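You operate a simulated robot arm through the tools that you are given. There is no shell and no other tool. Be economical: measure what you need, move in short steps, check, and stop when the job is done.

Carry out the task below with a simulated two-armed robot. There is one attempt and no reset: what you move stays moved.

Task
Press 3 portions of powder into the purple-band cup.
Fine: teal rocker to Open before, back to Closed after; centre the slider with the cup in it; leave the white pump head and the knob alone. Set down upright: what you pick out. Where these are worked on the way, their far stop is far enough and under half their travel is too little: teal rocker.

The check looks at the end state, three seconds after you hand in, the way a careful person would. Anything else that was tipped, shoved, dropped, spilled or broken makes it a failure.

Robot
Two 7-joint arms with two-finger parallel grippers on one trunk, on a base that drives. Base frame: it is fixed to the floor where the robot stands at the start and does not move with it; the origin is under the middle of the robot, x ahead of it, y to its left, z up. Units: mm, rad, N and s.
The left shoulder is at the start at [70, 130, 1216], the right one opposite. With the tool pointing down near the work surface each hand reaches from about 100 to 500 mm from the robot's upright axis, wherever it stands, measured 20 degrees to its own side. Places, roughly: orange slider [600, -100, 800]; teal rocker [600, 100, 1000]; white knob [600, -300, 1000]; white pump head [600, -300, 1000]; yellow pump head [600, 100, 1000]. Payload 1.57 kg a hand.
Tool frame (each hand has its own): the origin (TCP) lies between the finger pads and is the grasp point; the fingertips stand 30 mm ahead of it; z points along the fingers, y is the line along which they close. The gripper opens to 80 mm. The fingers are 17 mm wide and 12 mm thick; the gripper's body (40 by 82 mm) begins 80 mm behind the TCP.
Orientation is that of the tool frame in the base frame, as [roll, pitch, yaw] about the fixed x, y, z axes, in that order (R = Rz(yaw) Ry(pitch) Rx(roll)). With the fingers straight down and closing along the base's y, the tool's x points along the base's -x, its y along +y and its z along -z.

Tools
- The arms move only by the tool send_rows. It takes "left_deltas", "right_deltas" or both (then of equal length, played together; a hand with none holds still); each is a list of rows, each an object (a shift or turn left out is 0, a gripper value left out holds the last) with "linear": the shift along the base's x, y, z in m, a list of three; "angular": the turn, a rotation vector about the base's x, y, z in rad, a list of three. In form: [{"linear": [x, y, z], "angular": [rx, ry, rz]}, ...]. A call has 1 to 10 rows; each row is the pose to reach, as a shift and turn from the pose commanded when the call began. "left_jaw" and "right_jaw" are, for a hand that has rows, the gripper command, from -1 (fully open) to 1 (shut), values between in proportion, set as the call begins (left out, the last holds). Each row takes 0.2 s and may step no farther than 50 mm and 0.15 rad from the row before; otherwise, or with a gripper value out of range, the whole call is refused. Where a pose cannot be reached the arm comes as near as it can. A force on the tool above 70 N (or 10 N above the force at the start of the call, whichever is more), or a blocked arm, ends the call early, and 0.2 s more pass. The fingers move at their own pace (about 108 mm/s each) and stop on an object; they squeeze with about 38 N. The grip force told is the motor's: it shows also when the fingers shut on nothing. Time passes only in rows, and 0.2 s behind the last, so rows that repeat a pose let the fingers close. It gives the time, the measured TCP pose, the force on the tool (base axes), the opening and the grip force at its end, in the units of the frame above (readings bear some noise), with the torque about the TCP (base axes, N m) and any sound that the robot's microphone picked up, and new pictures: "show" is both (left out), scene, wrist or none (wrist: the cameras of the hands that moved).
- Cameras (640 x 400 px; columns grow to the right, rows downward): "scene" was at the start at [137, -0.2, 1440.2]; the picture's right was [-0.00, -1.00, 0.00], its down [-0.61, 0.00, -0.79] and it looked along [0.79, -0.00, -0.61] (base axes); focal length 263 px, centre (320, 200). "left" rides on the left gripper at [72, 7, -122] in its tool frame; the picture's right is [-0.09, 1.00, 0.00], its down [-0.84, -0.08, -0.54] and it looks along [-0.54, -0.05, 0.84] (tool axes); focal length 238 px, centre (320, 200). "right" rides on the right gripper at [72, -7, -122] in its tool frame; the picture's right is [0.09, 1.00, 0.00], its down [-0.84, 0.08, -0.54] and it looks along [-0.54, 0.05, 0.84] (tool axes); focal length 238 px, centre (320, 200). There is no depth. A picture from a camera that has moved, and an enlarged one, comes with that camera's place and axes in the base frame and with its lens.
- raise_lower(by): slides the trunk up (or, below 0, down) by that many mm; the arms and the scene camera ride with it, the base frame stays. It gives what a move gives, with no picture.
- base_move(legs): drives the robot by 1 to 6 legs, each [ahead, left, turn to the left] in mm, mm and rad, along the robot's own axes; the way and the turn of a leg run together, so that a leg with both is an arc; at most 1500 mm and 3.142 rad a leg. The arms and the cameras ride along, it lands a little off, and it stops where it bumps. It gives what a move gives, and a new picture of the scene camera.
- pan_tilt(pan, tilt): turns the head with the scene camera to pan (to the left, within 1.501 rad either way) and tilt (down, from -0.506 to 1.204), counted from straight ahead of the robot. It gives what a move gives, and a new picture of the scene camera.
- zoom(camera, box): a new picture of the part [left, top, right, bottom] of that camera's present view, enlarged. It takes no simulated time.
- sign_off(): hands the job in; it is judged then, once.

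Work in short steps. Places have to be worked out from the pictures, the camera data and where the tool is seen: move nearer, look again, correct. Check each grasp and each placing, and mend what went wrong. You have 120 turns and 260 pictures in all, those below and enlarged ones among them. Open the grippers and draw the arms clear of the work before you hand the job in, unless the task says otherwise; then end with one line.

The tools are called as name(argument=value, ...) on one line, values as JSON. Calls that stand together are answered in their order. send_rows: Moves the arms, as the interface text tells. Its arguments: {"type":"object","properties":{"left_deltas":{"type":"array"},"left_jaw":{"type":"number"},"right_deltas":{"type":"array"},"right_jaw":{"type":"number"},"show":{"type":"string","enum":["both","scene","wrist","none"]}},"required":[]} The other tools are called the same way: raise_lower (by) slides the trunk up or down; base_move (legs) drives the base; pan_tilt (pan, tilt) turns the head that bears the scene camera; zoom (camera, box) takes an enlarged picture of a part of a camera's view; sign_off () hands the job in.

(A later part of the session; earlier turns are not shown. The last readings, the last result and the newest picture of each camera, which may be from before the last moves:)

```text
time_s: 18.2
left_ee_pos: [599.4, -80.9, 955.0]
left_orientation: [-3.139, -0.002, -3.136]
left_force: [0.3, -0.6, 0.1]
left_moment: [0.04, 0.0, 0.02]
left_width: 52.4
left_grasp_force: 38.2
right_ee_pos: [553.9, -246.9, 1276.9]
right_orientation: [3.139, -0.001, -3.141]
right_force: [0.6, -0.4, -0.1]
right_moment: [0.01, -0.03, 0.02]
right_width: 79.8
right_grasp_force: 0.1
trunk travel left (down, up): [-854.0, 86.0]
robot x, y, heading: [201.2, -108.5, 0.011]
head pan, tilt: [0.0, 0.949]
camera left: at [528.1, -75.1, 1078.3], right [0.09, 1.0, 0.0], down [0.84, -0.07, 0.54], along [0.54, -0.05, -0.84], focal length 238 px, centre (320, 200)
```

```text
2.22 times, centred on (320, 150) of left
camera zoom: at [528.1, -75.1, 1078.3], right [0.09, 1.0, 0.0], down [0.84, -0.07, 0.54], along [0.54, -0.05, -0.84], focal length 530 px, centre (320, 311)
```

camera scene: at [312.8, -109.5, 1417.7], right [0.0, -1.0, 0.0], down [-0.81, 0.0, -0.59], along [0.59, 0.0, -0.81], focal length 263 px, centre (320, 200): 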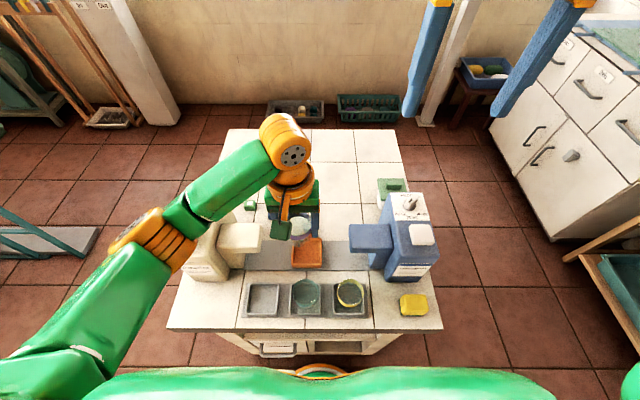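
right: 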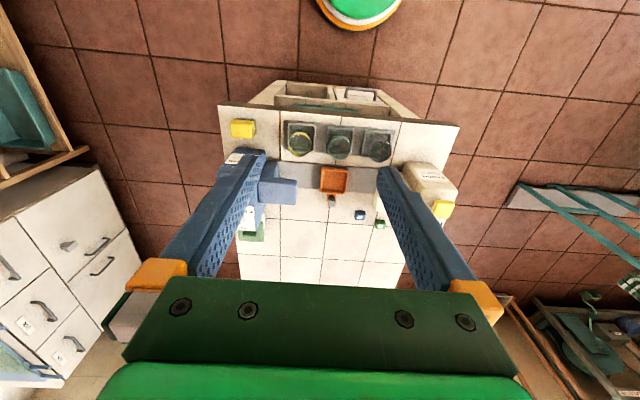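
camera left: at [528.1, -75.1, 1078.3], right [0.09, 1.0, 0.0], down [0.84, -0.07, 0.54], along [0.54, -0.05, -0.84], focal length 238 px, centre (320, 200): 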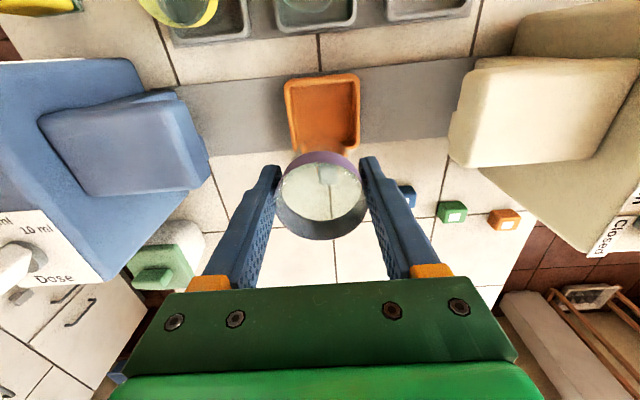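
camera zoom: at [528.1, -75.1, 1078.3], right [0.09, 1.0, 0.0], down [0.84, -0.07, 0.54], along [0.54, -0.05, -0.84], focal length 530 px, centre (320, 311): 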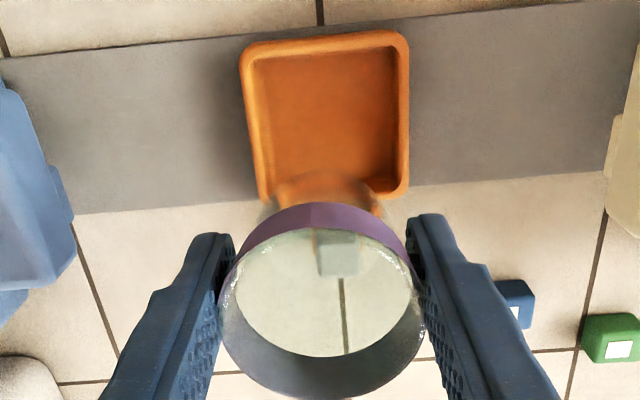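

The dish centre comes out near [587, -78], so I shift about 12 mm towards the robot. I descend to TCP z≈897 and look again.

send_rows(left_deltas=[{"linear": [-0.012, 0.002, 0.0]}, {"linear": [-0.012, 0.002, -0.02]}, {"linear": [-0.012, 0.002, -0.04]}, {"linear": [-0.012, 0.002, -0.058]}, {"linear": [-0.012, 0.002, -0.058]}], show="wrist")

zoom(camera="scene", box=[240, 200, 368, 280])

zoom(camera="left", box=[240, 80, 400, 240])

```text
time_s: 19.4
left_ee_pos: [589.6, -78.6, 898.3]
left_orientation: [-3.141, -0.001, -3.136]
left_force: [0.2, -0.5, -1.1]
left_moment: [0.0, 0.02, 0.0]
left_width: 52.4
left_grasp_force: 38.3
right_ee_pos: [552.8, -247.2, 1275.1]
right_orientation: [3.139, 0.001, -3.14]
right_force: [-0.1, -0.3, 0.1]
right_moment: [0.01, -0.03, -0.01]
right_width: 80.2
right_grasp_force: 0.0
trunk travel left (down, up): [-854.0, 86.0]
robot x, y, heading: [199.2, -110.2, 0.007]
head pan, tilt: [0.0, 0.949]
camera left: at [517.9, -72.5, 1021.0], right [0.09, 1.0, 0.0], down [0.84, -0.07, 0.54], along [0.54, -0.05, -0.84], focal length 238 px, centre (320, 200)
```

left: 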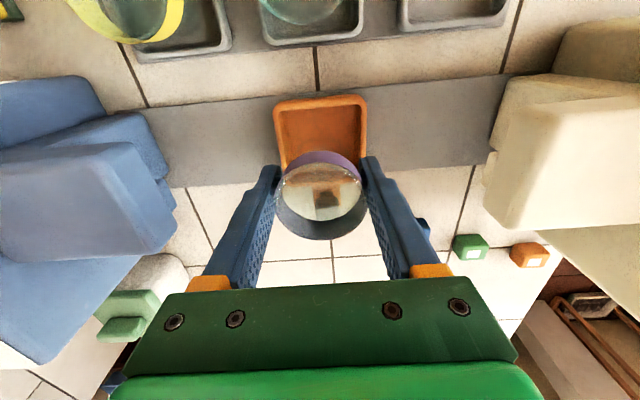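

```text
5.00 times, centred on (304, 240) of scene
camera zoom: at [322.6, -111.4, 1416.8], right [0.0, -1.0, 0.0], down [-0.81, 0.0, -0.58], along [0.58, 0.0, -0.81], focal length 1314 px, centre (400, 0)
```

zoom: 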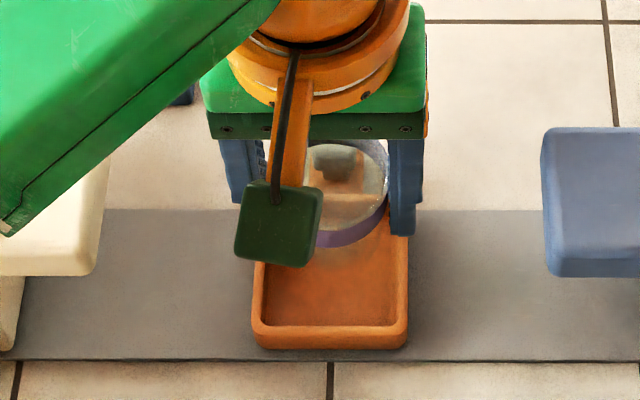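

```text
2.50 times, centred on (320, 160) of left
camera zoom: at [517.9, -72.5, 1021.0], right [0.09, 1.0, 0.0], down [0.84, -0.07, 0.54], along [0.54, -0.05, -0.84], focal length 596 px, centre (320, 300)
```

zoom: 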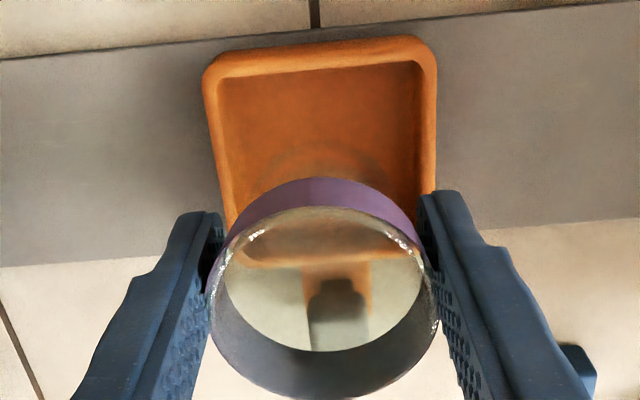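

The dish centre measures about [588, -77], so the alignment is good. I descend in small steps, watching the force.

send_rows(left_deltas=[{"linear": [-0.001, 0.0015, -0.012]}, {"linear": [-0.001, 0.0015, -0.024]}, {"linear": [-0.001, 0.0015, -0.03]}, {"linear": [-0.001, 0.0015, -0.03]}], show="none")

send_rows(left_deltas=[{"linear": [0.0, 0.0, -0.003]}, {"linear": [0.0, 0.0, -0.006]}, {"linear": [0.0, 0.0, -0.006]}], show="wrist")

```text
time_s: 20.4
left_ee_pos: [586.3, -77.3, 868.5]
left_orientation: [-3.141, -0.001, -3.136]
left_force: [-0.1, 0.5, -0.8]
left_moment: [0.0, 0.0, -0.01]
left_width: 52.5
left_grasp_force: 37.8
right_ee_pos: [553.9, -247.3, 1276.3]
right_orientation: [3.14, 0.0, -3.139]
right_force: [0.5, 0.1, 0.6]
right_moment: [0.02, -0.03, 0.01]
right_width: 79.9
right_grasp_force: 0.1
trunk travel left (down, up): [-854.0, 86.0]
robot x, y, heading: [202.5, -112.4, 0.002]
head pan, tilt: [0.0, 0.949]
```

```text
time_s: 21.2
left_ee_pos: [586.7, -77.4, 863.0]
left_orientation: [-3.14, -0.001, -3.137]
left_force: [-0.3, 0.6, -0.4]
left_moment: [0.0, 0.02, 0.03]
left_width: 52.4
left_grasp_force: 38.1
right_ee_pos: [553.1, -247.2, 1275.9]
right_orientation: [3.141, 0.002, -3.139]
right_force: [0.7, 0.2, -0.1]
right_moment: [0.02, 0.0, 0.01]
right_width: 80.1
right_grasp_force: 0.1
trunk travel left (down, up): [-854.0, 86.0]
robot x, y, heading: [203.7, -108.5, 0.004]
head pan, tilt: [0.0, 0.949]
camera left: at [515.4, -70.6, 985.8], right [0.09, 1.0, 0.0], down [0.84, -0.07, 0.54], along [0.54, -0.05, -0.84], focal length 238 px, centre (320, 200)
```

left: 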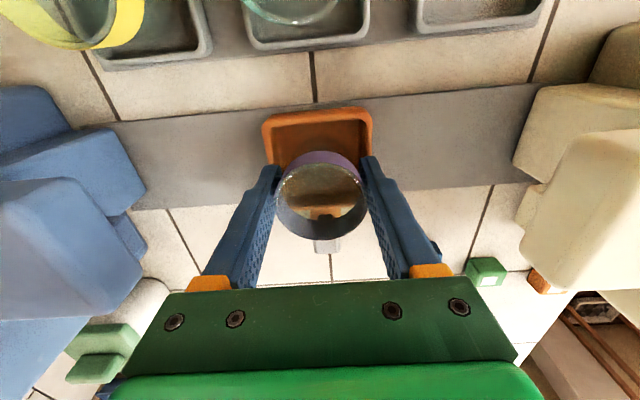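

No contact yet at TCP z=863. I continue in small steps.

send_rows(left_deltas=[{"linear": [0.0, 0.0, -0.003]}, {"linear": [0.0, 0.0, -0.006]}, {"linear": [0.0, 0.0, -0.006]}], show="none")

send_rows(left_deltas=[{"linear": [0.0, 0.0, -0.003]}, {"linear": [0.0, 0.0, -0.003]}], show="wrist")

zoom(camera="left", box=[240, 80, 400, 240])

```text
time_s: 22.0
left_ee_pos: [583.1, -78.4, 858.3]
left_orientation: [-3.139, 0.003, -3.135]
left_force: [8.7, 1.2, 30.6]
left_moment: [0.0, -0.25, 0.01]
left_width: 52.5
left_grasp_force: 38.0
right_ee_pos: [549.8, -247.7, 1278.1]
right_orientation: [3.139, 0.003, -3.14]
right_force: [0.4, 0.1, 0.4]
right_moment: [-0.02, -0.02, 0.0]
right_width: 80.1
right_grasp_force: 0.1
trunk travel left (down, up): [-854.0, 86.0]
robot x, y, heading: [198.6, -118.0, 0.003]
head pan, tilt: [0.0, 0.949]
```

```text
time_s: 22.6
left_ee_pos: [583.9, -78.9, 857.4]
left_orientation: [-3.141, 0.01, -3.135]
left_force: [13.6, 1.7, 59.1]
left_moment: [0.81, -0.09, -0.3]
left_width: 52.1
left_grasp_force: 37.6
right_ee_pos: [546.5, -247.7, 1279.4]
right_orientation: [3.14, 0.007, -3.141]
right_force: [0.1, -0.2, 0.6]
right_moment: [0.03, 0.0, -0.03]
right_width: 79.9
right_grasp_force: 0.0
trunk travel left (down, up): [-854.0, 86.0]
robot x, y, heading: [197.2, -111.9, 0.012]
head pan, tilt: [0.0, 0.949]
camera left: at [511.0, -71.5, 979.2], right [0.09, 1.0, 0.0], down [0.83, -0.07, 0.55], along [0.55, -0.05, -0.83], focal length 238 px, centre (320, 200)
```

left: 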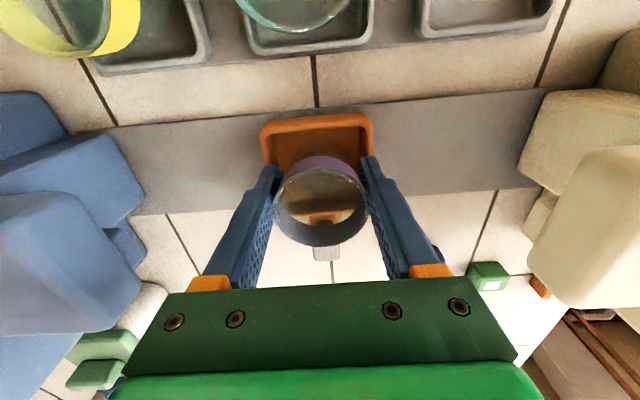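

```text
2.50 times, centred on (320, 160) of left
camera zoom: at [511.0, -71.5, 979.2], right [0.09, 1.0, 0.0], down [0.83, -0.07, 0.55], along [0.55, -0.05, -0.83], focal length 596 px, centre (320, 300)
```

zoom: 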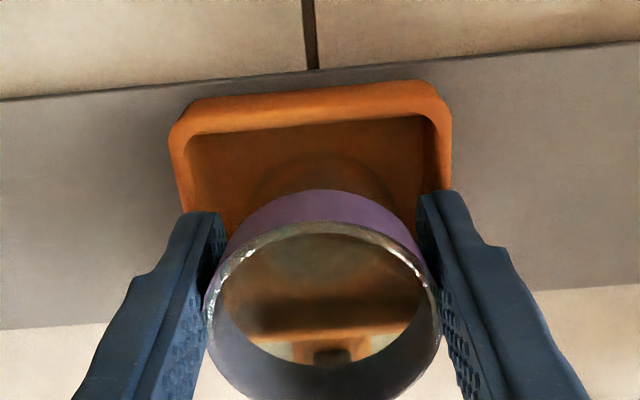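

There was contact at TCP z≈858, the same height as in the tray. I back off 4 mm to relieve the load before releasing.

send_rows(left_deltas=[{"linear": [0.0, 0.0, 0.004]}, {"linear": [0.0, 0.0, 0.004]}], show="none")

```text
time_s: 23.2
left_ee_pos: [583.3, -77.9, 857.1]
left_orientation: [3.141, 0.0, -3.137]
left_force: [6.6, 0.9, 26.4]
left_moment: [0.18, -0.26, -0.01]
left_width: 52.3
left_grasp_force: 38.2
right_ee_pos: [549.5, -247.5, 1277.5]
right_orientation: [3.14, 0.004, -3.139]
right_force: [0.5, 0.0, 0.5]
right_moment: [0.0, -0.01, -0.01]
right_width: 80.0
right_grasp_force: 0.0
trunk travel left (down, up): [-854.0, 86.0]
robot x, y, heading: [198.8, -113.4, 0.003]
head pan, tilt: [0.0, 0.949]
```

There is still 26 N down. I raise 3 mm more.

send_rows(left_deltas=[{"linear": [0.0, 0.0, 0.003]}, {"linear": [0.0, 0.0, 0.003]}], show="wrist")

zoom(camera="left", box=[240, 80, 400, 240])

zoom(camera="scene", box=[240, 200, 368, 280])

```text
time_s: 23.8
left_ee_pos: [583.8, -75.7, 860.2]
left_orientation: [-3.14, -0.005, -3.135]
left_force: [-0.5, -0.2, -0.6]
left_moment: [-0.03, 0.01, -0.02]
left_width: 52.1
left_grasp_force: 37.7
right_ee_pos: [551.9, -247.2, 1276.4]
right_orientation: [3.138, 0.002, -3.138]
right_force: [0.0, 0.0, -0.2]
right_moment: [-0.01, 0.0, -0.04]
right_width: 80.0
right_grasp_force: 0.0
trunk travel left (down, up): [-854.0, 86.0]
robot x, y, heading: [201.0, -111.3, 0.007]
head pan, tilt: [0.0, 0.949]
camera left: at [513.6, -70.4, 982.5], right [0.09, 1.0, 0.0], down [0.84, -0.07, 0.54], along [0.54, -0.05, -0.84], focal length 238 px, centre (320, 200)
```

left: 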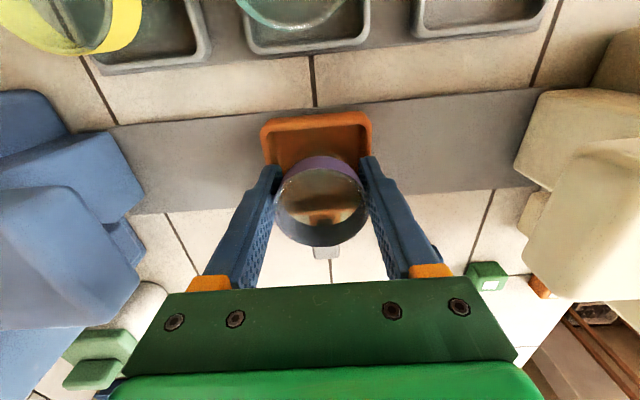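

```text
2.50 times, centred on (320, 160) of left
camera zoom: at [513.6, -70.4, 982.5], right [0.09, 1.0, 0.0], down [0.84, -0.07, 0.54], along [0.54, -0.05, -0.84], focal length 596 px, centre (320, 300)
```

zoom: 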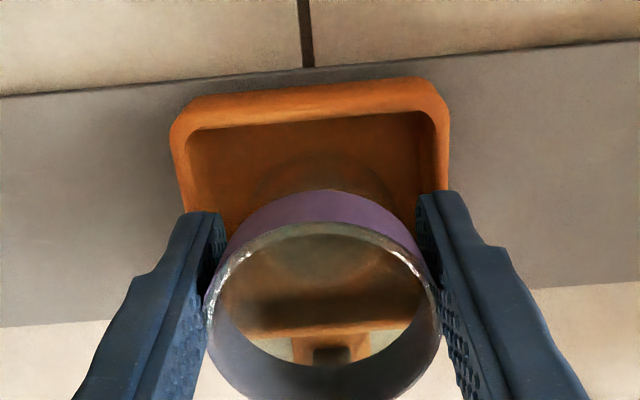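

```text
5.00 times, centred on (304, 240) of scene
camera zoom: at [321.9, -111.4, 1416.5], right [0.0, -1.0, 0.0], down [-0.81, 0.0, -0.58], along [0.58, 0.0, -0.81], focal length 1314 px, centre (400, 0)
```

zoom: 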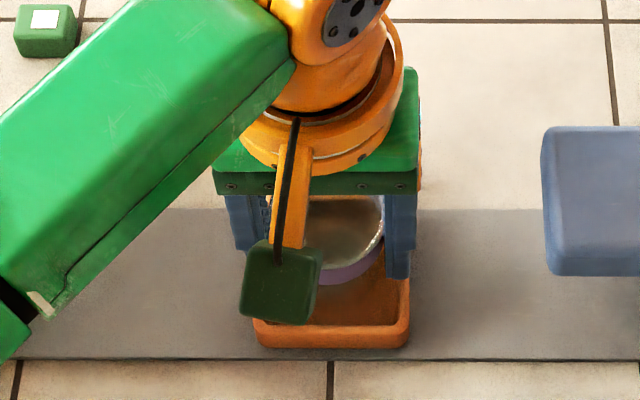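

The cup base looks centred on the dish floor and the load is off. I open just enough to release.

send_rows(left_deltas=[{"linear": [0.0, 0.0, 0.0]}, {"linear": [0.0, 0.0, 0.0]}, {"linear": [0.0, 0.0, 0.0]}], left_jaw=-0.6, show="wrist")

zoom(camera="left", box=[240, 80, 400, 240])

```text
time_s: 24.6
left_ee_pos: [585.9, -76.7, 860.9]
left_orientation: [-3.14, -0.002, -3.136]
left_force: [-0.6, 0.7, -0.2]
left_moment: [-0.02, -0.03, -0.03]
left_width: 63.7
left_grasp_force: 0.1
right_ee_pos: [553.2, -248.1, 1277.5]
right_orientation: [3.139, 0.001, -3.138]
right_force: [0.7, 0.3, 0.1]
right_moment: [-0.01, 0.01, 0.01]
right_width: 80.1
right_grasp_force: 0.1
trunk travel left (down, up): [-854.0, 86.0]
robot x, y, heading: [201.1, -110.7, 0.011]
head pan, tilt: [0.0, 0.949]
camera left: at [514.4, -70.7, 983.1], right [0.09, 1.0, 0.0], down [0.84, -0.07, 0.54], along [0.54, -0.05, -0.84], focal length 238 px, centre (320, 200)
```

left: 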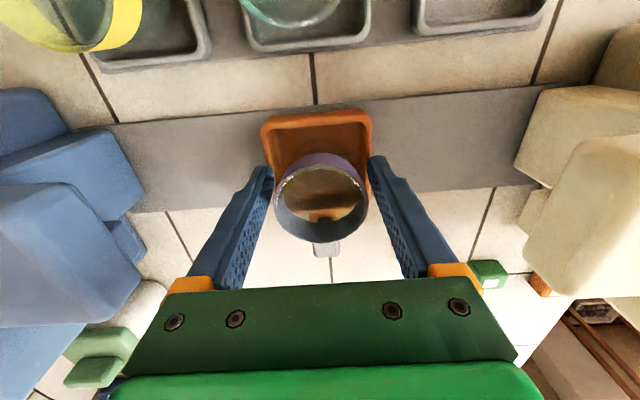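

```text
2.50 times, centred on (320, 160) of left
camera zoom: at [514.4, -70.7, 983.1], right [0.09, 1.0, 0.0], down [0.84, -0.07, 0.54], along [0.54, -0.05, -0.84], focal length 596 px, centre (320, 300)
```

zoom: 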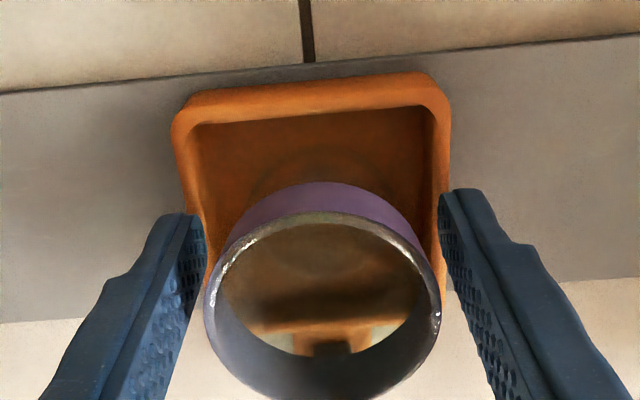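

Released, and the cup stands upright in the dish. I lift straight up and check.

send_rows(left_deltas=[{"linear": [0.0, 0.0, 0.02]}, {"linear": [0.0, 0.0, 0.05]}, {"linear": [0.0, 0.0, 0.08]}, {"linear": [0.0, 0.0, 0.08]}], show="wrist")

zoom(camera="left", box=[240, 60, 400, 220])

zoom(camera="scene", box=[240, 200, 368, 280])

```text
time_s: 25.6
left_ee_pos: [586.0, -77.3, 940.1]
left_orientation: [-3.139, -0.003, -3.136]
left_force: [-0.3, -0.2, -0.3]
left_moment: [0.0, 0.0, 0.02]
left_width: 64.1
left_grasp_force: 0.1
right_ee_pos: [552.8, -246.4, 1277.2]
right_orientation: [3.139, 0.002, -3.141]
right_force: [0.6, 0.4, 0.3]
right_moment: [-0.02, 0.0, 0.02]
right_width: 80.0
right_grasp_force: 0.0
trunk travel left (down, up): [-854.0, 86.0]
robot x, y, heading: [197.6, -113.1, 0.003]
head pan, tilt: [0.0, 0.949]
camera left: at [515.2, -70.8, 1063.0], right [0.09, 1.0, 0.0], down [0.84, -0.07, 0.54], along [0.54, -0.05, -0.84], focal length 238 px, centre (320, 200)
```

left: 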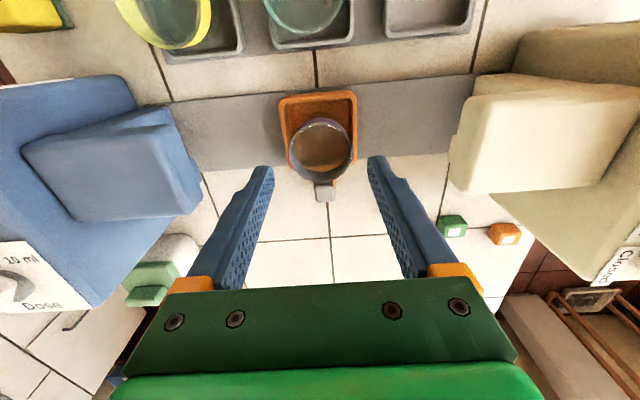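

```text
2.50 times, centred on (320, 140) of left
camera zoom: at [515.2, -70.8, 1063.0], right [0.09, 1.0, 0.0], down [0.84, -0.07, 0.54], along [0.54, -0.05, -0.84], focal length 596 px, centre (320, 350)
```

zoom: 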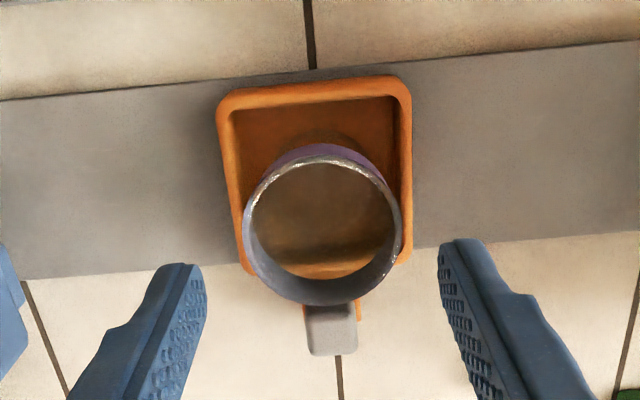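

```text
5.00 times, centred on (304, 240) of scene
camera zoom: at [322.6, -111.4, 1416.8], right [0.0, -1.0, 0.0], down [-0.81, 0.0, -0.58], along [0.58, 0.0, -0.81], focal length 1314 px, centre (400, 0)
```

zoom: 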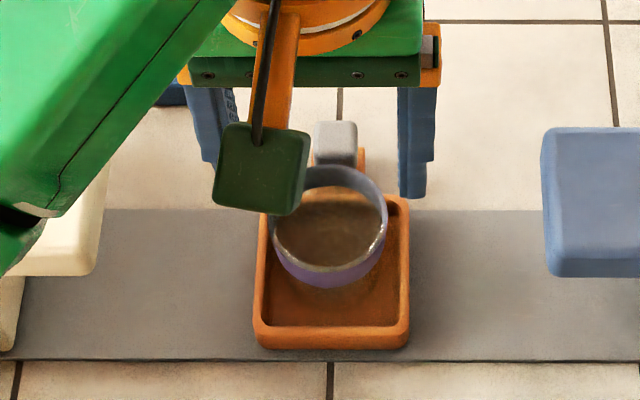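

The cup stands upright in the slider. The knob is at about [637, -78.5] with its top near 850. I move over it with the fingers 45 mm apart and look before going down.

send_rows(left_deltas=[{"linear": [0.027, -0.001, 0.0]}, {"linear": [0.054, -0.0015, 0.0]}, {"linear": [0.054, -0.0015, -0.03]}, {"linear": [0.054, -0.0015, -0.045]}, {"linear": [0.054, -0.0015, -0.045]}], left_jaw=-0.12, show="wrist")

zoom(camera="left", box=[240, 60, 400, 220])

zoom(camera="scene", box=[240, 180, 368, 260])

```text
time_s: 26.8
left_ee_pos: [642.4, -77.0, 894.9]
left_orientation: [-3.141, 0.0, -3.137]
left_force: [0.9, 0.0, -0.3]
left_moment: [-0.02, 0.02, 0.0]
left_width: 44.7
left_grasp_force: 0.0
right_ee_pos: [553.9, -246.4, 1276.7]
right_orientation: [3.141, 0.0, -3.138]
right_force: [-0.5, 0.3, -0.3]
right_moment: [0.0, -0.02, -0.02]
right_width: 79.9
right_grasp_force: 0.1
trunk travel left (down, up): [-854.0, 86.0]
robot x, y, heading: [196.4, -111.9, 0.005]
head pan, tilt: [0.0, 0.949]
camera left: at [570.6, -70.1, 1017.5], right [0.09, 1.0, 0.0], down [0.84, -0.07, 0.54], along [0.54, -0.05, -0.84], focal length 238 px, centre (320, 200)
```

left: 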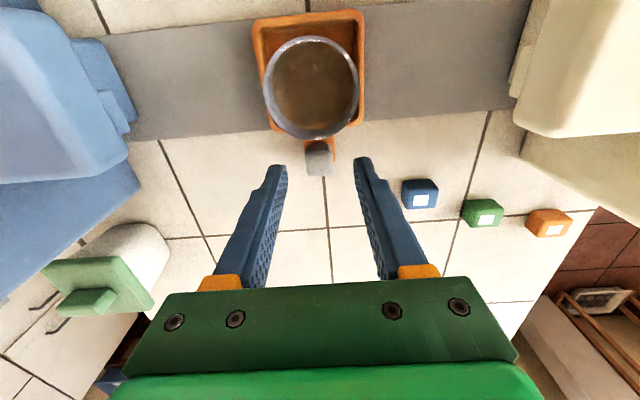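

```text
2.50 times, centred on (320, 140) of left
camera zoom: at [570.6, -70.1, 1017.5], right [0.09, 1.0, 0.0], down [0.84, -0.07, 0.54], along [0.54, -0.05, -0.84], focal length 596 px, centre (320, 350)
```

zoom: 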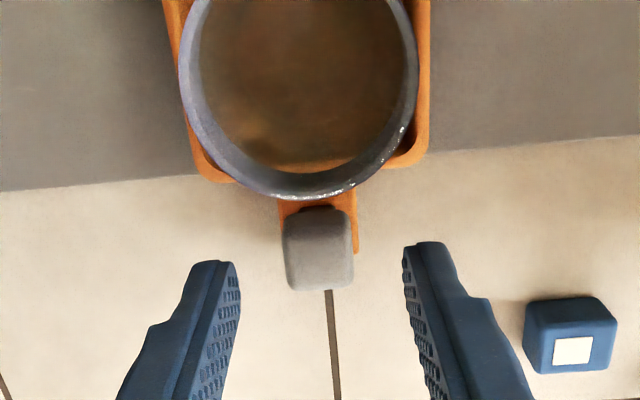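

```text
5.00 times, centred on (304, 220) of scene
camera zoom: at [322.7, -111.7, 1416.7], right [0.0, -1.0, 0.0], down [-0.81, 0.0, -0.58], along [0.58, 0.0, -0.81], focal length 1314 px, centre (400, 100)
```

zoom: 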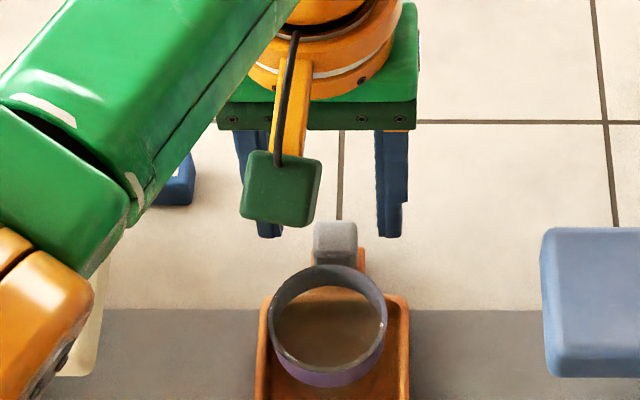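

The knob measures [640, -77] and sits between the fingers. I lower to TCP z≈863 and close on it.

send_rows(left_deltas=[{"linear": [0.0, -0.001, -0.016]}, {"linear": [0.0, -0.001, -0.032]}, {"linear": [0.0, -0.001, -0.032]}], show="both")

zoom(camera="left", box=[240, 60, 400, 220])

```text
time_s: 27.6
left_ee_pos: [637.7, -74.3, 865.1]
left_orientation: [-3.139, 0.0, -3.138]
left_force: [0.0, 0.6, 0.4]
left_moment: [-0.02, 0.01, 0.01]
left_width: 44.5
left_grasp_force: 0.1
left hand out of reach, approached as far as the arm can: row 2, 3
right_ee_pos: [552.4, -247.0, 1277.6]
right_orientation: [-3.141, 0.002, -3.139]
right_force: [0.2, 0.4, 0.4]
right_moment: [0.02, 0.02, -0.01]
right_width: 80.0
right_grasp_force: 0.0
trunk travel left (down, up): [-854.0, 86.0]
robot x, y, heading: [197.6, -114.2, 0.008]
head pan, tilt: [0.0, 0.949]
camera scene: at [322.4, -111.2, 1416.8], right [0.0, -1.0, 0.0], down [-0.81, 0.0, -0.58], along [0.58, 0.0, -0.81], focal length 263 px, centre (320, 200)
camera left: at [566.8, -68.8, 987.8], right [0.09, 1.0, 0.0], down [0.84, -0.07, 0.54], along [0.54, -0.05, -0.84], focal length 238 px, centre (320, 200)
```

scene: 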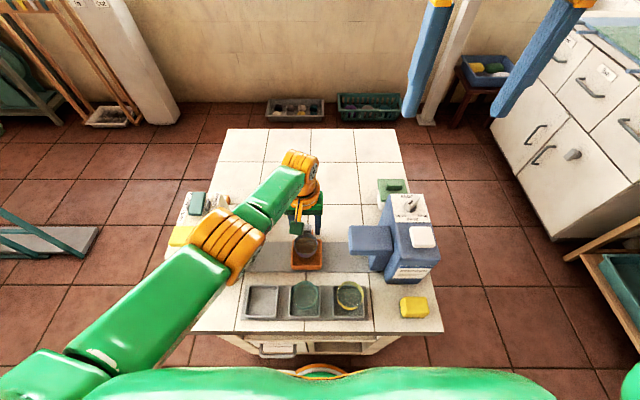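
left: 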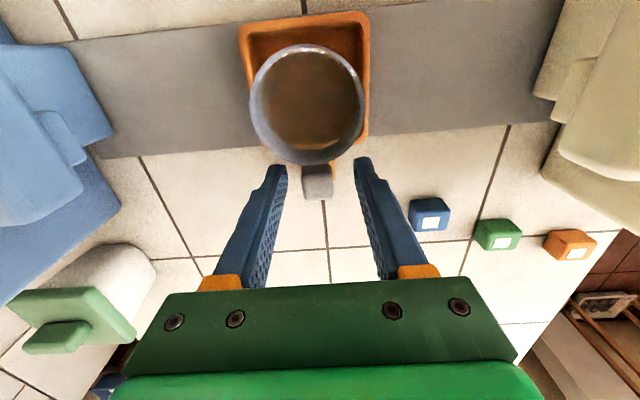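

```text
2.50 times, centred on (320, 140) of left
camera zoom: at [566.8, -68.8, 987.8], right [0.09, 1.0, 0.0], down [0.84, -0.07, 0.54], along [0.54, -0.05, -0.84], focal length 596 px, centre (320, 350)
```

zoom: 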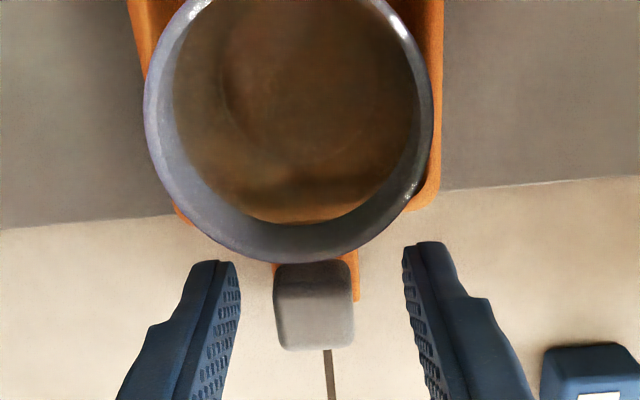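

The arm is at its reach limit here, and its elbow looks low near the powder dispenser. I look at that clearance before sliding anything.

zoom(camera="scene", box=[130, 140, 350, 290])

zoom(camera="right", box=[320, 0, 640, 200])

```text
2.67 times, centred on (240, 215) of scene
camera zoom: at [322.4, -111.2, 1416.8], right [0.0, -1.0, 0.0], down [-0.81, 0.0, -0.58], along [0.58, 0.0, -0.81], focal length 701 px, centre (533, 160)
```

zoom: 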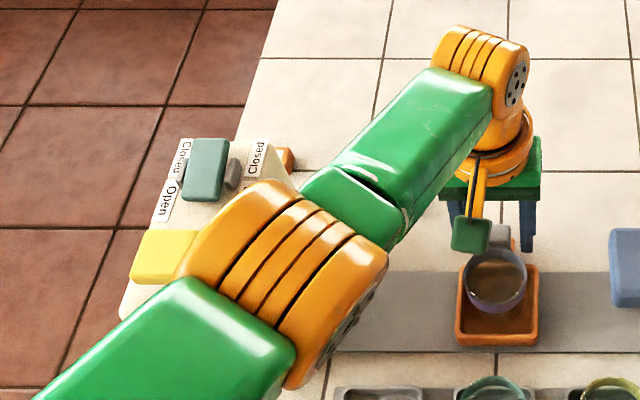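

```text
2.00 times, centred on (480, 100) of right
camera zoom: at [481.2, -254.9, 1397.6], right [-0.09, 1.0, 0.0], down [0.84, 0.08, 0.54], along [0.54, 0.05, -0.84], focal length 477 px, centre (0, 400)
```

zoom: 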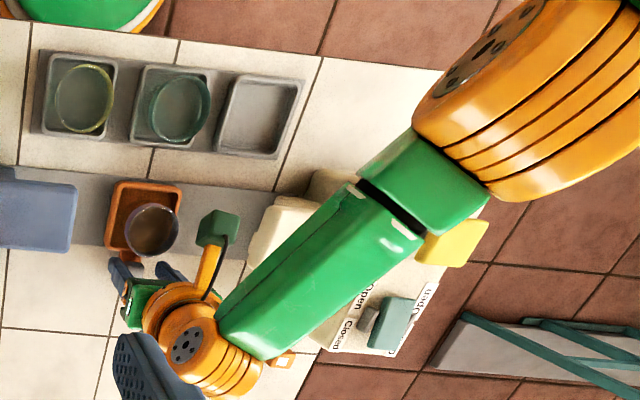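

Triangulating from both cameras puts the elbow at z≈1120, well above the dispensers (≈980), so sliding left is safe. The pads overlap the knob, so I close on it here.

send_rows(left_deltas=[{"linear": [0.0, 0.0, 0.0]}, {"linear": [0.0, 0.0, 0.0]}, {"linear": [0.0, 0.0, 0.0]}], left_jaw=1, show="wrist")

zoom(camera="left", box=[240, 60, 400, 220])

```text
time_s: 28.4
left_ee_pos: [637.9, -74.4, 865.3]
left_orientation: [-3.14, -0.001, -3.136]
left_force: [-0.9, 0.3, -1.3]
left_moment: [0.23, -0.02, -0.28]
left_width: 21.3
left_grasp_force: 34.7
right_ee_pos: [553.6, -246.1, 1276.8]
right_orientation: [3.141, 0.0, -3.14]
right_force: [0.3, 0.3, 0.2]
right_moment: [0.02, -0.01, 0.03]
right_width: 80.0
right_grasp_force: 0.0
trunk travel left (down, up): [-854.0, 86.0]
robot x, y, heading: [199.9, -113.5, 0.003]
head pan, tilt: [0.0, 0.949]
camera left: at [566.9, -69.1, 987.9], right [0.09, 1.0, 0.0], down [0.84, -0.07, 0.54], along [0.54, -0.05, -0.84], focal length 238 px, centre (320, 200)
```

left: 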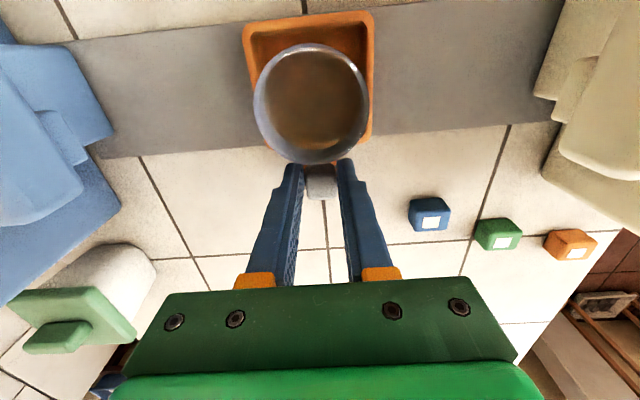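

```text
2.50 times, centred on (320, 140) of left
camera zoom: at [566.9, -69.1, 987.9], right [0.09, 1.0, 0.0], down [0.84, -0.07, 0.54], along [0.54, -0.05, -0.84], focal length 596 px, centre (320, 350)
```

zoom: 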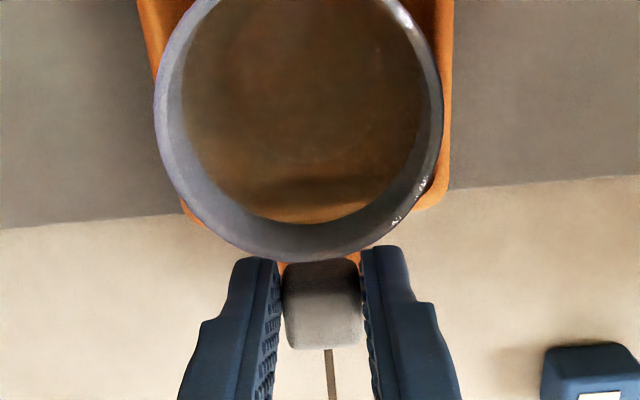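

The knob is gripped at 21 mm. I slide left slowly by 60 mm and check.

send_rows(left_deltas=[{"linear": [0.0, 0.006, 0.0]}, {"linear": [0.0, 0.014, 0.0]}, {"linear": [0.0, 0.024, 0.0]}, {"linear": [0.0, 0.034, 0.0]}, {"linear": [0.0, 0.044, 0.0]}, {"linear": [0.0, 0.052, 0.0]}, {"linear": [0.0, 0.058, 0.0]}, {"linear": [0.0, 0.06, 0.0]}], show="both")

zoom(camera="scene", box=[200, 180, 360, 280])

```text
time_s: 30.2
left_ee_pos: [638.4, -17.1, 865.0]
left_orientation: [-3.14, 0.004, -3.135]
left_force: [6.4, -0.8, 9.0]
left_moment: [0.23, 0.61, -0.21]
left_width: 21.6
left_grasp_force: 34.4
right_ee_pos: [555.2, -246.8, 1276.2]
right_orientation: [3.14, -0.001, -3.14]
right_force: [0.3, 0.6, -0.1]
right_moment: [0.02, 0.03, -0.01]
right_width: 80.0
right_grasp_force: 0.1
trunk travel left (down, up): [-854.0, 86.0]
robot x, y, heading: [203.2, -113.8, 0.005]
head pan, tilt: [0.0, 0.949]
camera scene: at [323.3, -112.4, 1416.9], right [0.0, -1.0, 0.0], down [-0.81, 0.0, -0.58], along [0.58, 0.0, -0.81], focal length 263 px, centre (320, 200)
camera left: at [566.3, -10.9, 987.7], right [0.09, 1.0, 0.0], down [0.84, -0.07, 0.54], along [0.54, -0.05, -0.84], focal length 238 px, centre (320, 200)
```

scene: 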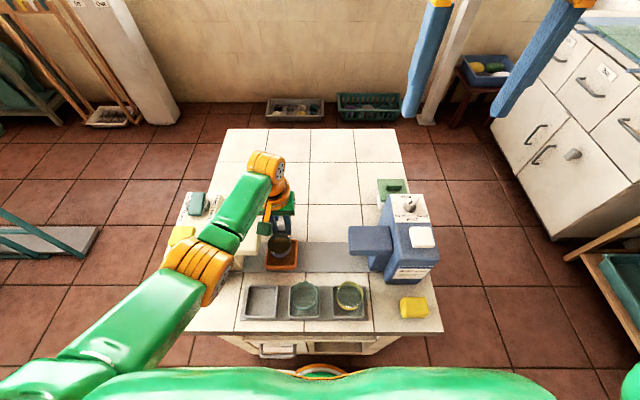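
left: 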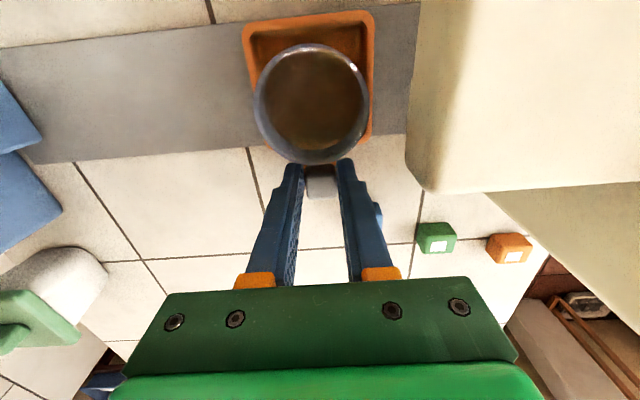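

```text
4.00 times, centred on (280, 230) of scene
camera zoom: at [323.3, -112.4, 1416.9], right [0.0, -1.0, 0.0], down [-0.81, 0.0, -0.58], along [0.58, 0.0, -0.81], focal length 1051 px, centre (480, 80)
```

zoom: 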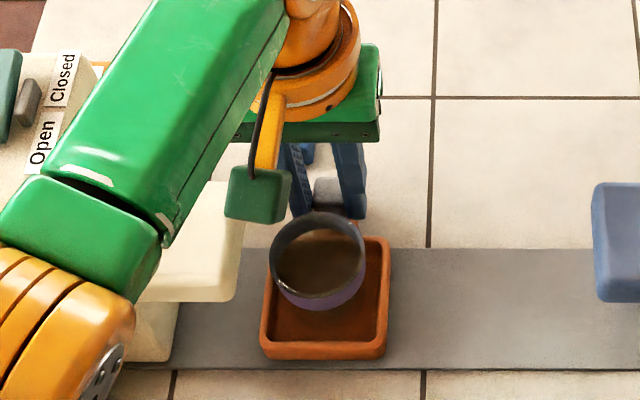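

The slider moves smoothly and the cup rides upright. I continue left by 50 mm.

send_rows(left_deltas=[{"linear": [0.0, 0.006, 0.0]}, {"linear": [0.0, 0.014, 0.0]}, {"linear": [0.0, 0.023, 0.0]}, {"linear": [0.0, 0.032, 0.0]}, {"linear": [0.0, 0.04, 0.0]}, {"linear": [0.0, 0.046, 0.0]}, {"linear": [0.0, 0.05, 0.0]}, {"linear": [0.0, 0.05, 0.0]}], show="both")

zoom(camera="scene", box=[200, 180, 360, 280])

```text
time_s: 32.0
left_ee_pos: [637.0, 31.8, 864.2]
left_orientation: [3.141, 0.0, -3.135]
left_force: [16.5, 0.8, 23.8]
left_moment: [0.05, -0.6, -0.08]
left_width: 21.4
left_grasp_force: 34.3
right_ee_pos: [554.4, -248.5, 1275.3]
right_orientation: [3.139, 0.0, -3.14]
right_force: [-0.2, 0.4, 0.2]
right_moment: [0.01, 0.03, -0.03]
right_width: 80.0
right_grasp_force: 0.0
trunk travel left (down, up): [-854.0, 86.0]
robot x, y, heading: [200.4, -113.3, 0.005]
head pan, tilt: [0.0, 0.949]
camera scene: at [323.3, -113.4, 1416.8], right [0.0, -1.0, 0.0], down [-0.81, 0.0, -0.58], along [0.58, 0.0, -0.81], focal length 263 px, centre (320, 200)
camera left: at [565.6, 37.5, 986.5], right [0.09, 1.0, 0.0], down [0.84, -0.07, 0.54], along [0.54, -0.05, -0.84], focal length 238 px, centre (320, 200)
```

scene: 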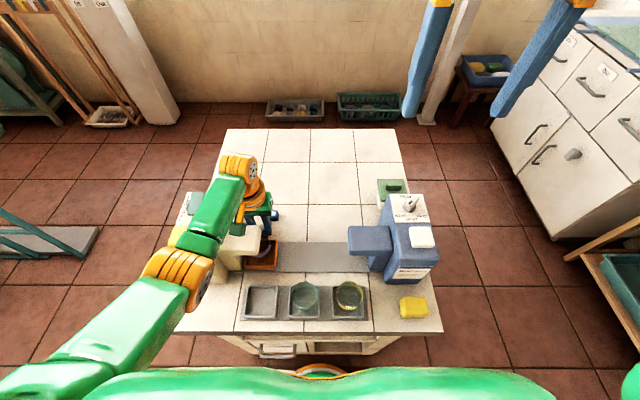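
left: 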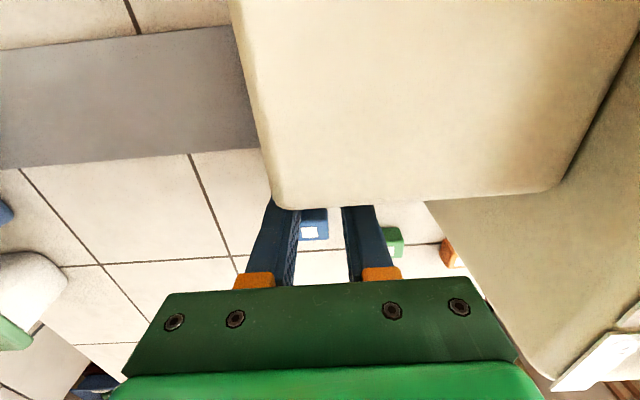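

```text
4.00 times, centred on (280, 230) of scene
camera zoom: at [323.3, -113.4, 1416.8], right [0.0, -1.0, 0.0], down [-0.81, 0.0, -0.58], along [0.58, 0.0, -0.81], focal length 1051 px, centre (480, 80)
```

zoom: 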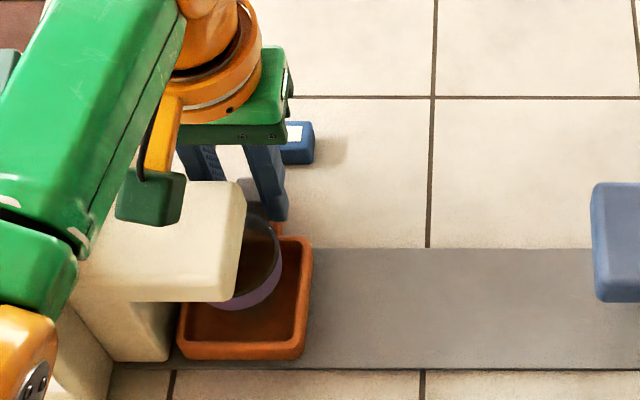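

About 5 mm remain to the left stop, and a small strain is building up. I ease it and go on slowly to the stop.

send_rows(left_deltas=[{"linear": [0.002, 0.001, 0.003]}, {"linear": [0.002, 0.004, 0.003]}, {"linear": [0.002, 0.007, 0.003]}, {"linear": [0.002, 0.01, 0.003]}, {"linear": [0.002, 0.01, 0.003]}], show="none")

zoom(camera="scene", box=[220, 210, 300, 280])

```text
time_s: 33.2
left_ee_pos: [638.8, 34.4, 867.6]
left_orientation: [3.14, -0.007, -3.141]
left_force: [-11.0, -31.1, -27.7]
left_moment: [-0.84, 0.47, -0.24]
left_width: 22.1
left_grasp_force: 35.1
right_ee_pos: [554.5, -258.2, 1274.8]
right_orientation: [3.131, -0.002, -3.14]
right_force: [0.0, 0.8, 0.1]
right_moment: [-0.01, 0.02, -0.02]
right_width: 79.9
right_grasp_force: 0.0
trunk travel left (down, up): [-854.0, 86.0]
robot x, y, heading: [199.4, -113.6, 0.004]
head pan, tilt: [0.0, 0.949]
```

```text
5.71 times, centred on (260, 245) of scene
camera zoom: at [325.0, -123.7, 1416.4], right [0.0, -1.0, -0.01], down [-0.81, 0.0, -0.58], along [0.58, 0.01, -0.81], focal length 1502 px, centre (663, -57)
```

zoom: 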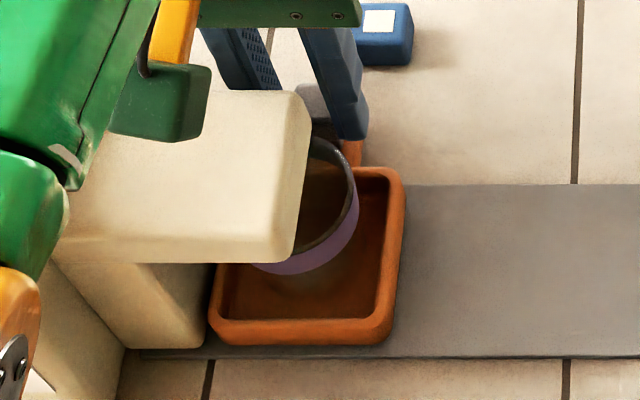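

The slider is against the left stop at y≈34. I relax the push and open the fingers.

send_rows(left_deltas=[{"linear": [-0.001, -0.006, -0.002]}, {"linear": [-0.001, -0.006, -0.002]}], show="none")

send_rows(left_deltas=[{"linear": [0.0, 0.0, 0.0]}, {"linear": [0.0, 0.0, 0.0]}], left_jaw=-0.12, show="none")

```text
time_s: 33.8
left_ee_pos: [637.7, 32.5, 868.4]
left_orientation: [3.139, 0.003, -3.135]
left_force: [2.1, -14.3, 5.5]
left_moment: [-0.4, 0.72, -0.07]
left_width: 22.0
left_grasp_force: 34.5
right_ee_pos: [554.0, -253.2, 1275.8]
right_orientation: [3.133, 0.002, -3.14]
right_force: [1.0, 0.0, -0.7]
right_moment: [0.01, 0.02, -0.01]
right_width: 80.0
right_grasp_force: 0.0
trunk travel left (down, up): [-854.0, 86.0]
robot x, y, heading: [199.2, -112.2, 0.003]
head pan, tilt: [0.0, 0.949]
```

```text
time_s: 34.4
left_ee_pos: [636.8, 36.9, 865.7]
left_orientation: [-3.14, -0.002, -3.134]
left_force: [0.2, -0.3, 0.7]
left_moment: [0.02, 0.02, -0.02]
left_width: 44.8
left_grasp_force: 0.0
right_ee_pos: [553.5, -249.5, 1277.5]
right_orientation: [3.137, 0.001, -3.137]
right_force: [0.3, -0.2, 0.9]
right_moment: [0.02, -0.01, -0.01]
right_width: 79.8
right_grasp_force: 0.0
trunk travel left (down, up): [-854.0, 86.0]
robot x, y, heading: [201.8, -107.9, 0.006]
head pan, tilt: [0.0, 0.949]
```

I lift clear to z≈1050 with the jaws shut, then move over the yellow pump head.

send_rows(left_deltas=[{"linear": [0.0, 0.0, 0.03]}, {"linear": [0.0, 0.0, 0.07]}, {"linear": [0.0, 0.0, 0.11]}, {"linear": [0.0, 0.0, 0.15]}, {"linear": [0.0, 0.0, 0.185]}, {"linear": [-0.025, 0.03, 0.185]}, {"linear": [-0.05, 0.065, 0.185]}, {"linear": [-0.075, 0.095, 0.185]}, {"linear": [-0.085, 0.112, 0.185]}, {"linear": [-0.085, 0.112, 0.185]}], show="both")

zoom(camera="scene", box=[160, 170, 320, 280])

```text
time_s: 36.6
left_ee_pos: [551.6, 146.7, 1050.6]
left_orientation: [-3.141, -0.002, -3.136]
left_force: [0.5, -1.0, -0.3]
left_moment: [0.01, 0.0, 0.0]
left_width: 44.8
left_grasp_force: 0.1
right_ee_pos: [553.5, -246.9, 1275.8]
right_orientation: [3.14, 0.001, -3.139]
right_force: [-0.9, 0.0, -0.1]
right_moment: [-0.01, -0.01, 0.02]
right_width: 80.1
right_grasp_force: 0.0
trunk travel left (down, up): [-854.0, 86.0]
robot x, y, heading: [199.6, -114.3, 0.002]
head pan, tilt: [0.0, 0.949]
camera scene: at [322.9, -111.4, 1416.7], right [0.0, -1.0, 0.0], down [-0.81, 0.0, -0.58], along [0.58, 0.0, -0.81], focal length 263 px, centre (320, 200)
camera left: at [481.8, 153.2, 1173.7], right [0.09, 1.0, 0.0], down [0.84, -0.07, 0.54], along [0.54, -0.05, -0.84], focal length 238 px, centre (320, 200)
```

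scene: 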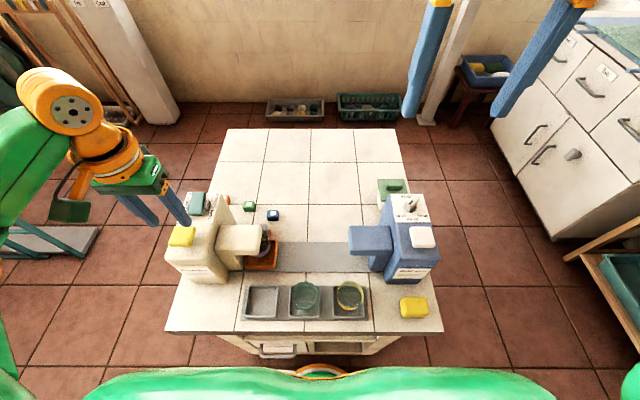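
left: 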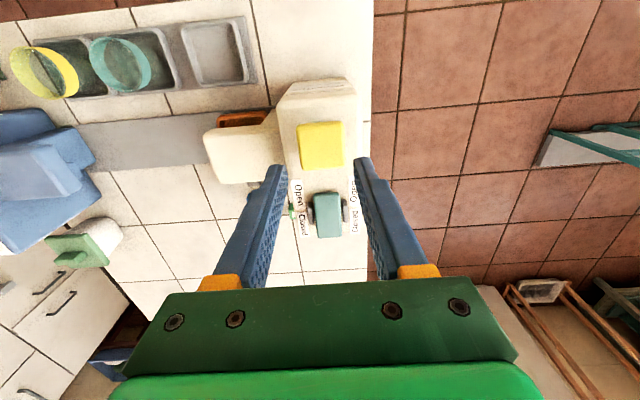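

```text
3.64 times, centred on (240, 225) of scene
camera zoom: at [322.9, -111.4, 1416.7], right [0.0, -1.0, 0.0], down [-0.81, 0.0, -0.58], along [0.58, 0.0, -0.81], focal length 956 px, centre (611, 109)
```

zoom: 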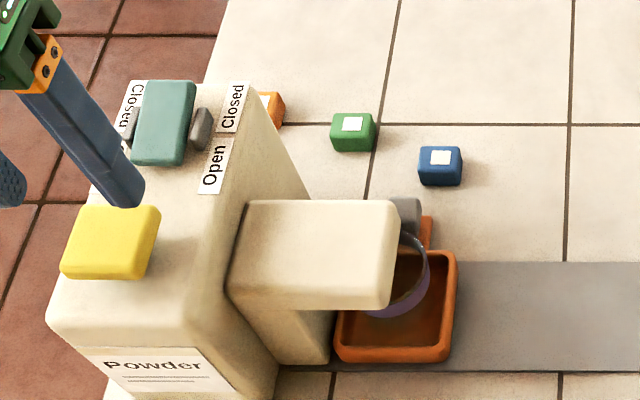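

The cup is under the spout's end, and the pump head centre is at [553, 147]. I shut the jaws, come down to just above the head and begin the first press.

send_rows(left_deltas=[{"linear": [0.001, 0.0, 0.0]}, {"linear": [0.001, 0.0, -0.015]}, {"linear": [0.001, 0.0, -0.03]}, {"linear": [0.001, 0.0, -0.04]}, {"linear": [0.001, 0.0, -0.04]}], left_jaw=1, show="none")

zoom(camera="scene", box=[150, 180, 250, 280])

```text
time_s: 37.8
left_ee_pos: [553.4, 147.6, 1010.6]
left_orientation: [-3.139, -0.002, -3.136]
left_force: [0.8, -0.1, 0.3]
left_moment: [-0.01, 0.02, -0.04]
left_width: 0.1
left_grasp_force: 21.5
right_ee_pos: [553.1, -247.6, 1277.7]
right_orientation: [3.14, 0.002, -3.141]
right_force: [0.6, 0.6, 0.5]
right_moment: [0.02, 0.0, -0.01]
right_width: 80.0
right_grasp_force: 0.1
trunk travel left (down, up): [-854.0, 86.0]
robot x, y, heading: [199.3, -114.1, 0.01]
head pan, tilt: [0.0, 0.949]
```

```text
4.00 times, centred on (200, 230) of scene
camera zoom: at [322.4, -111.5, 1416.8], right [0.0, -1.0, 0.0], down [-0.81, 0.0, -0.58], along [0.58, 0.0, -0.81], focal length 1051 px, centre (800, 80)
```

zoom: 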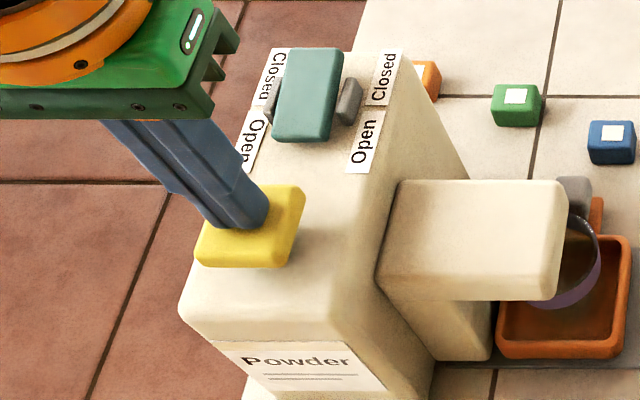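

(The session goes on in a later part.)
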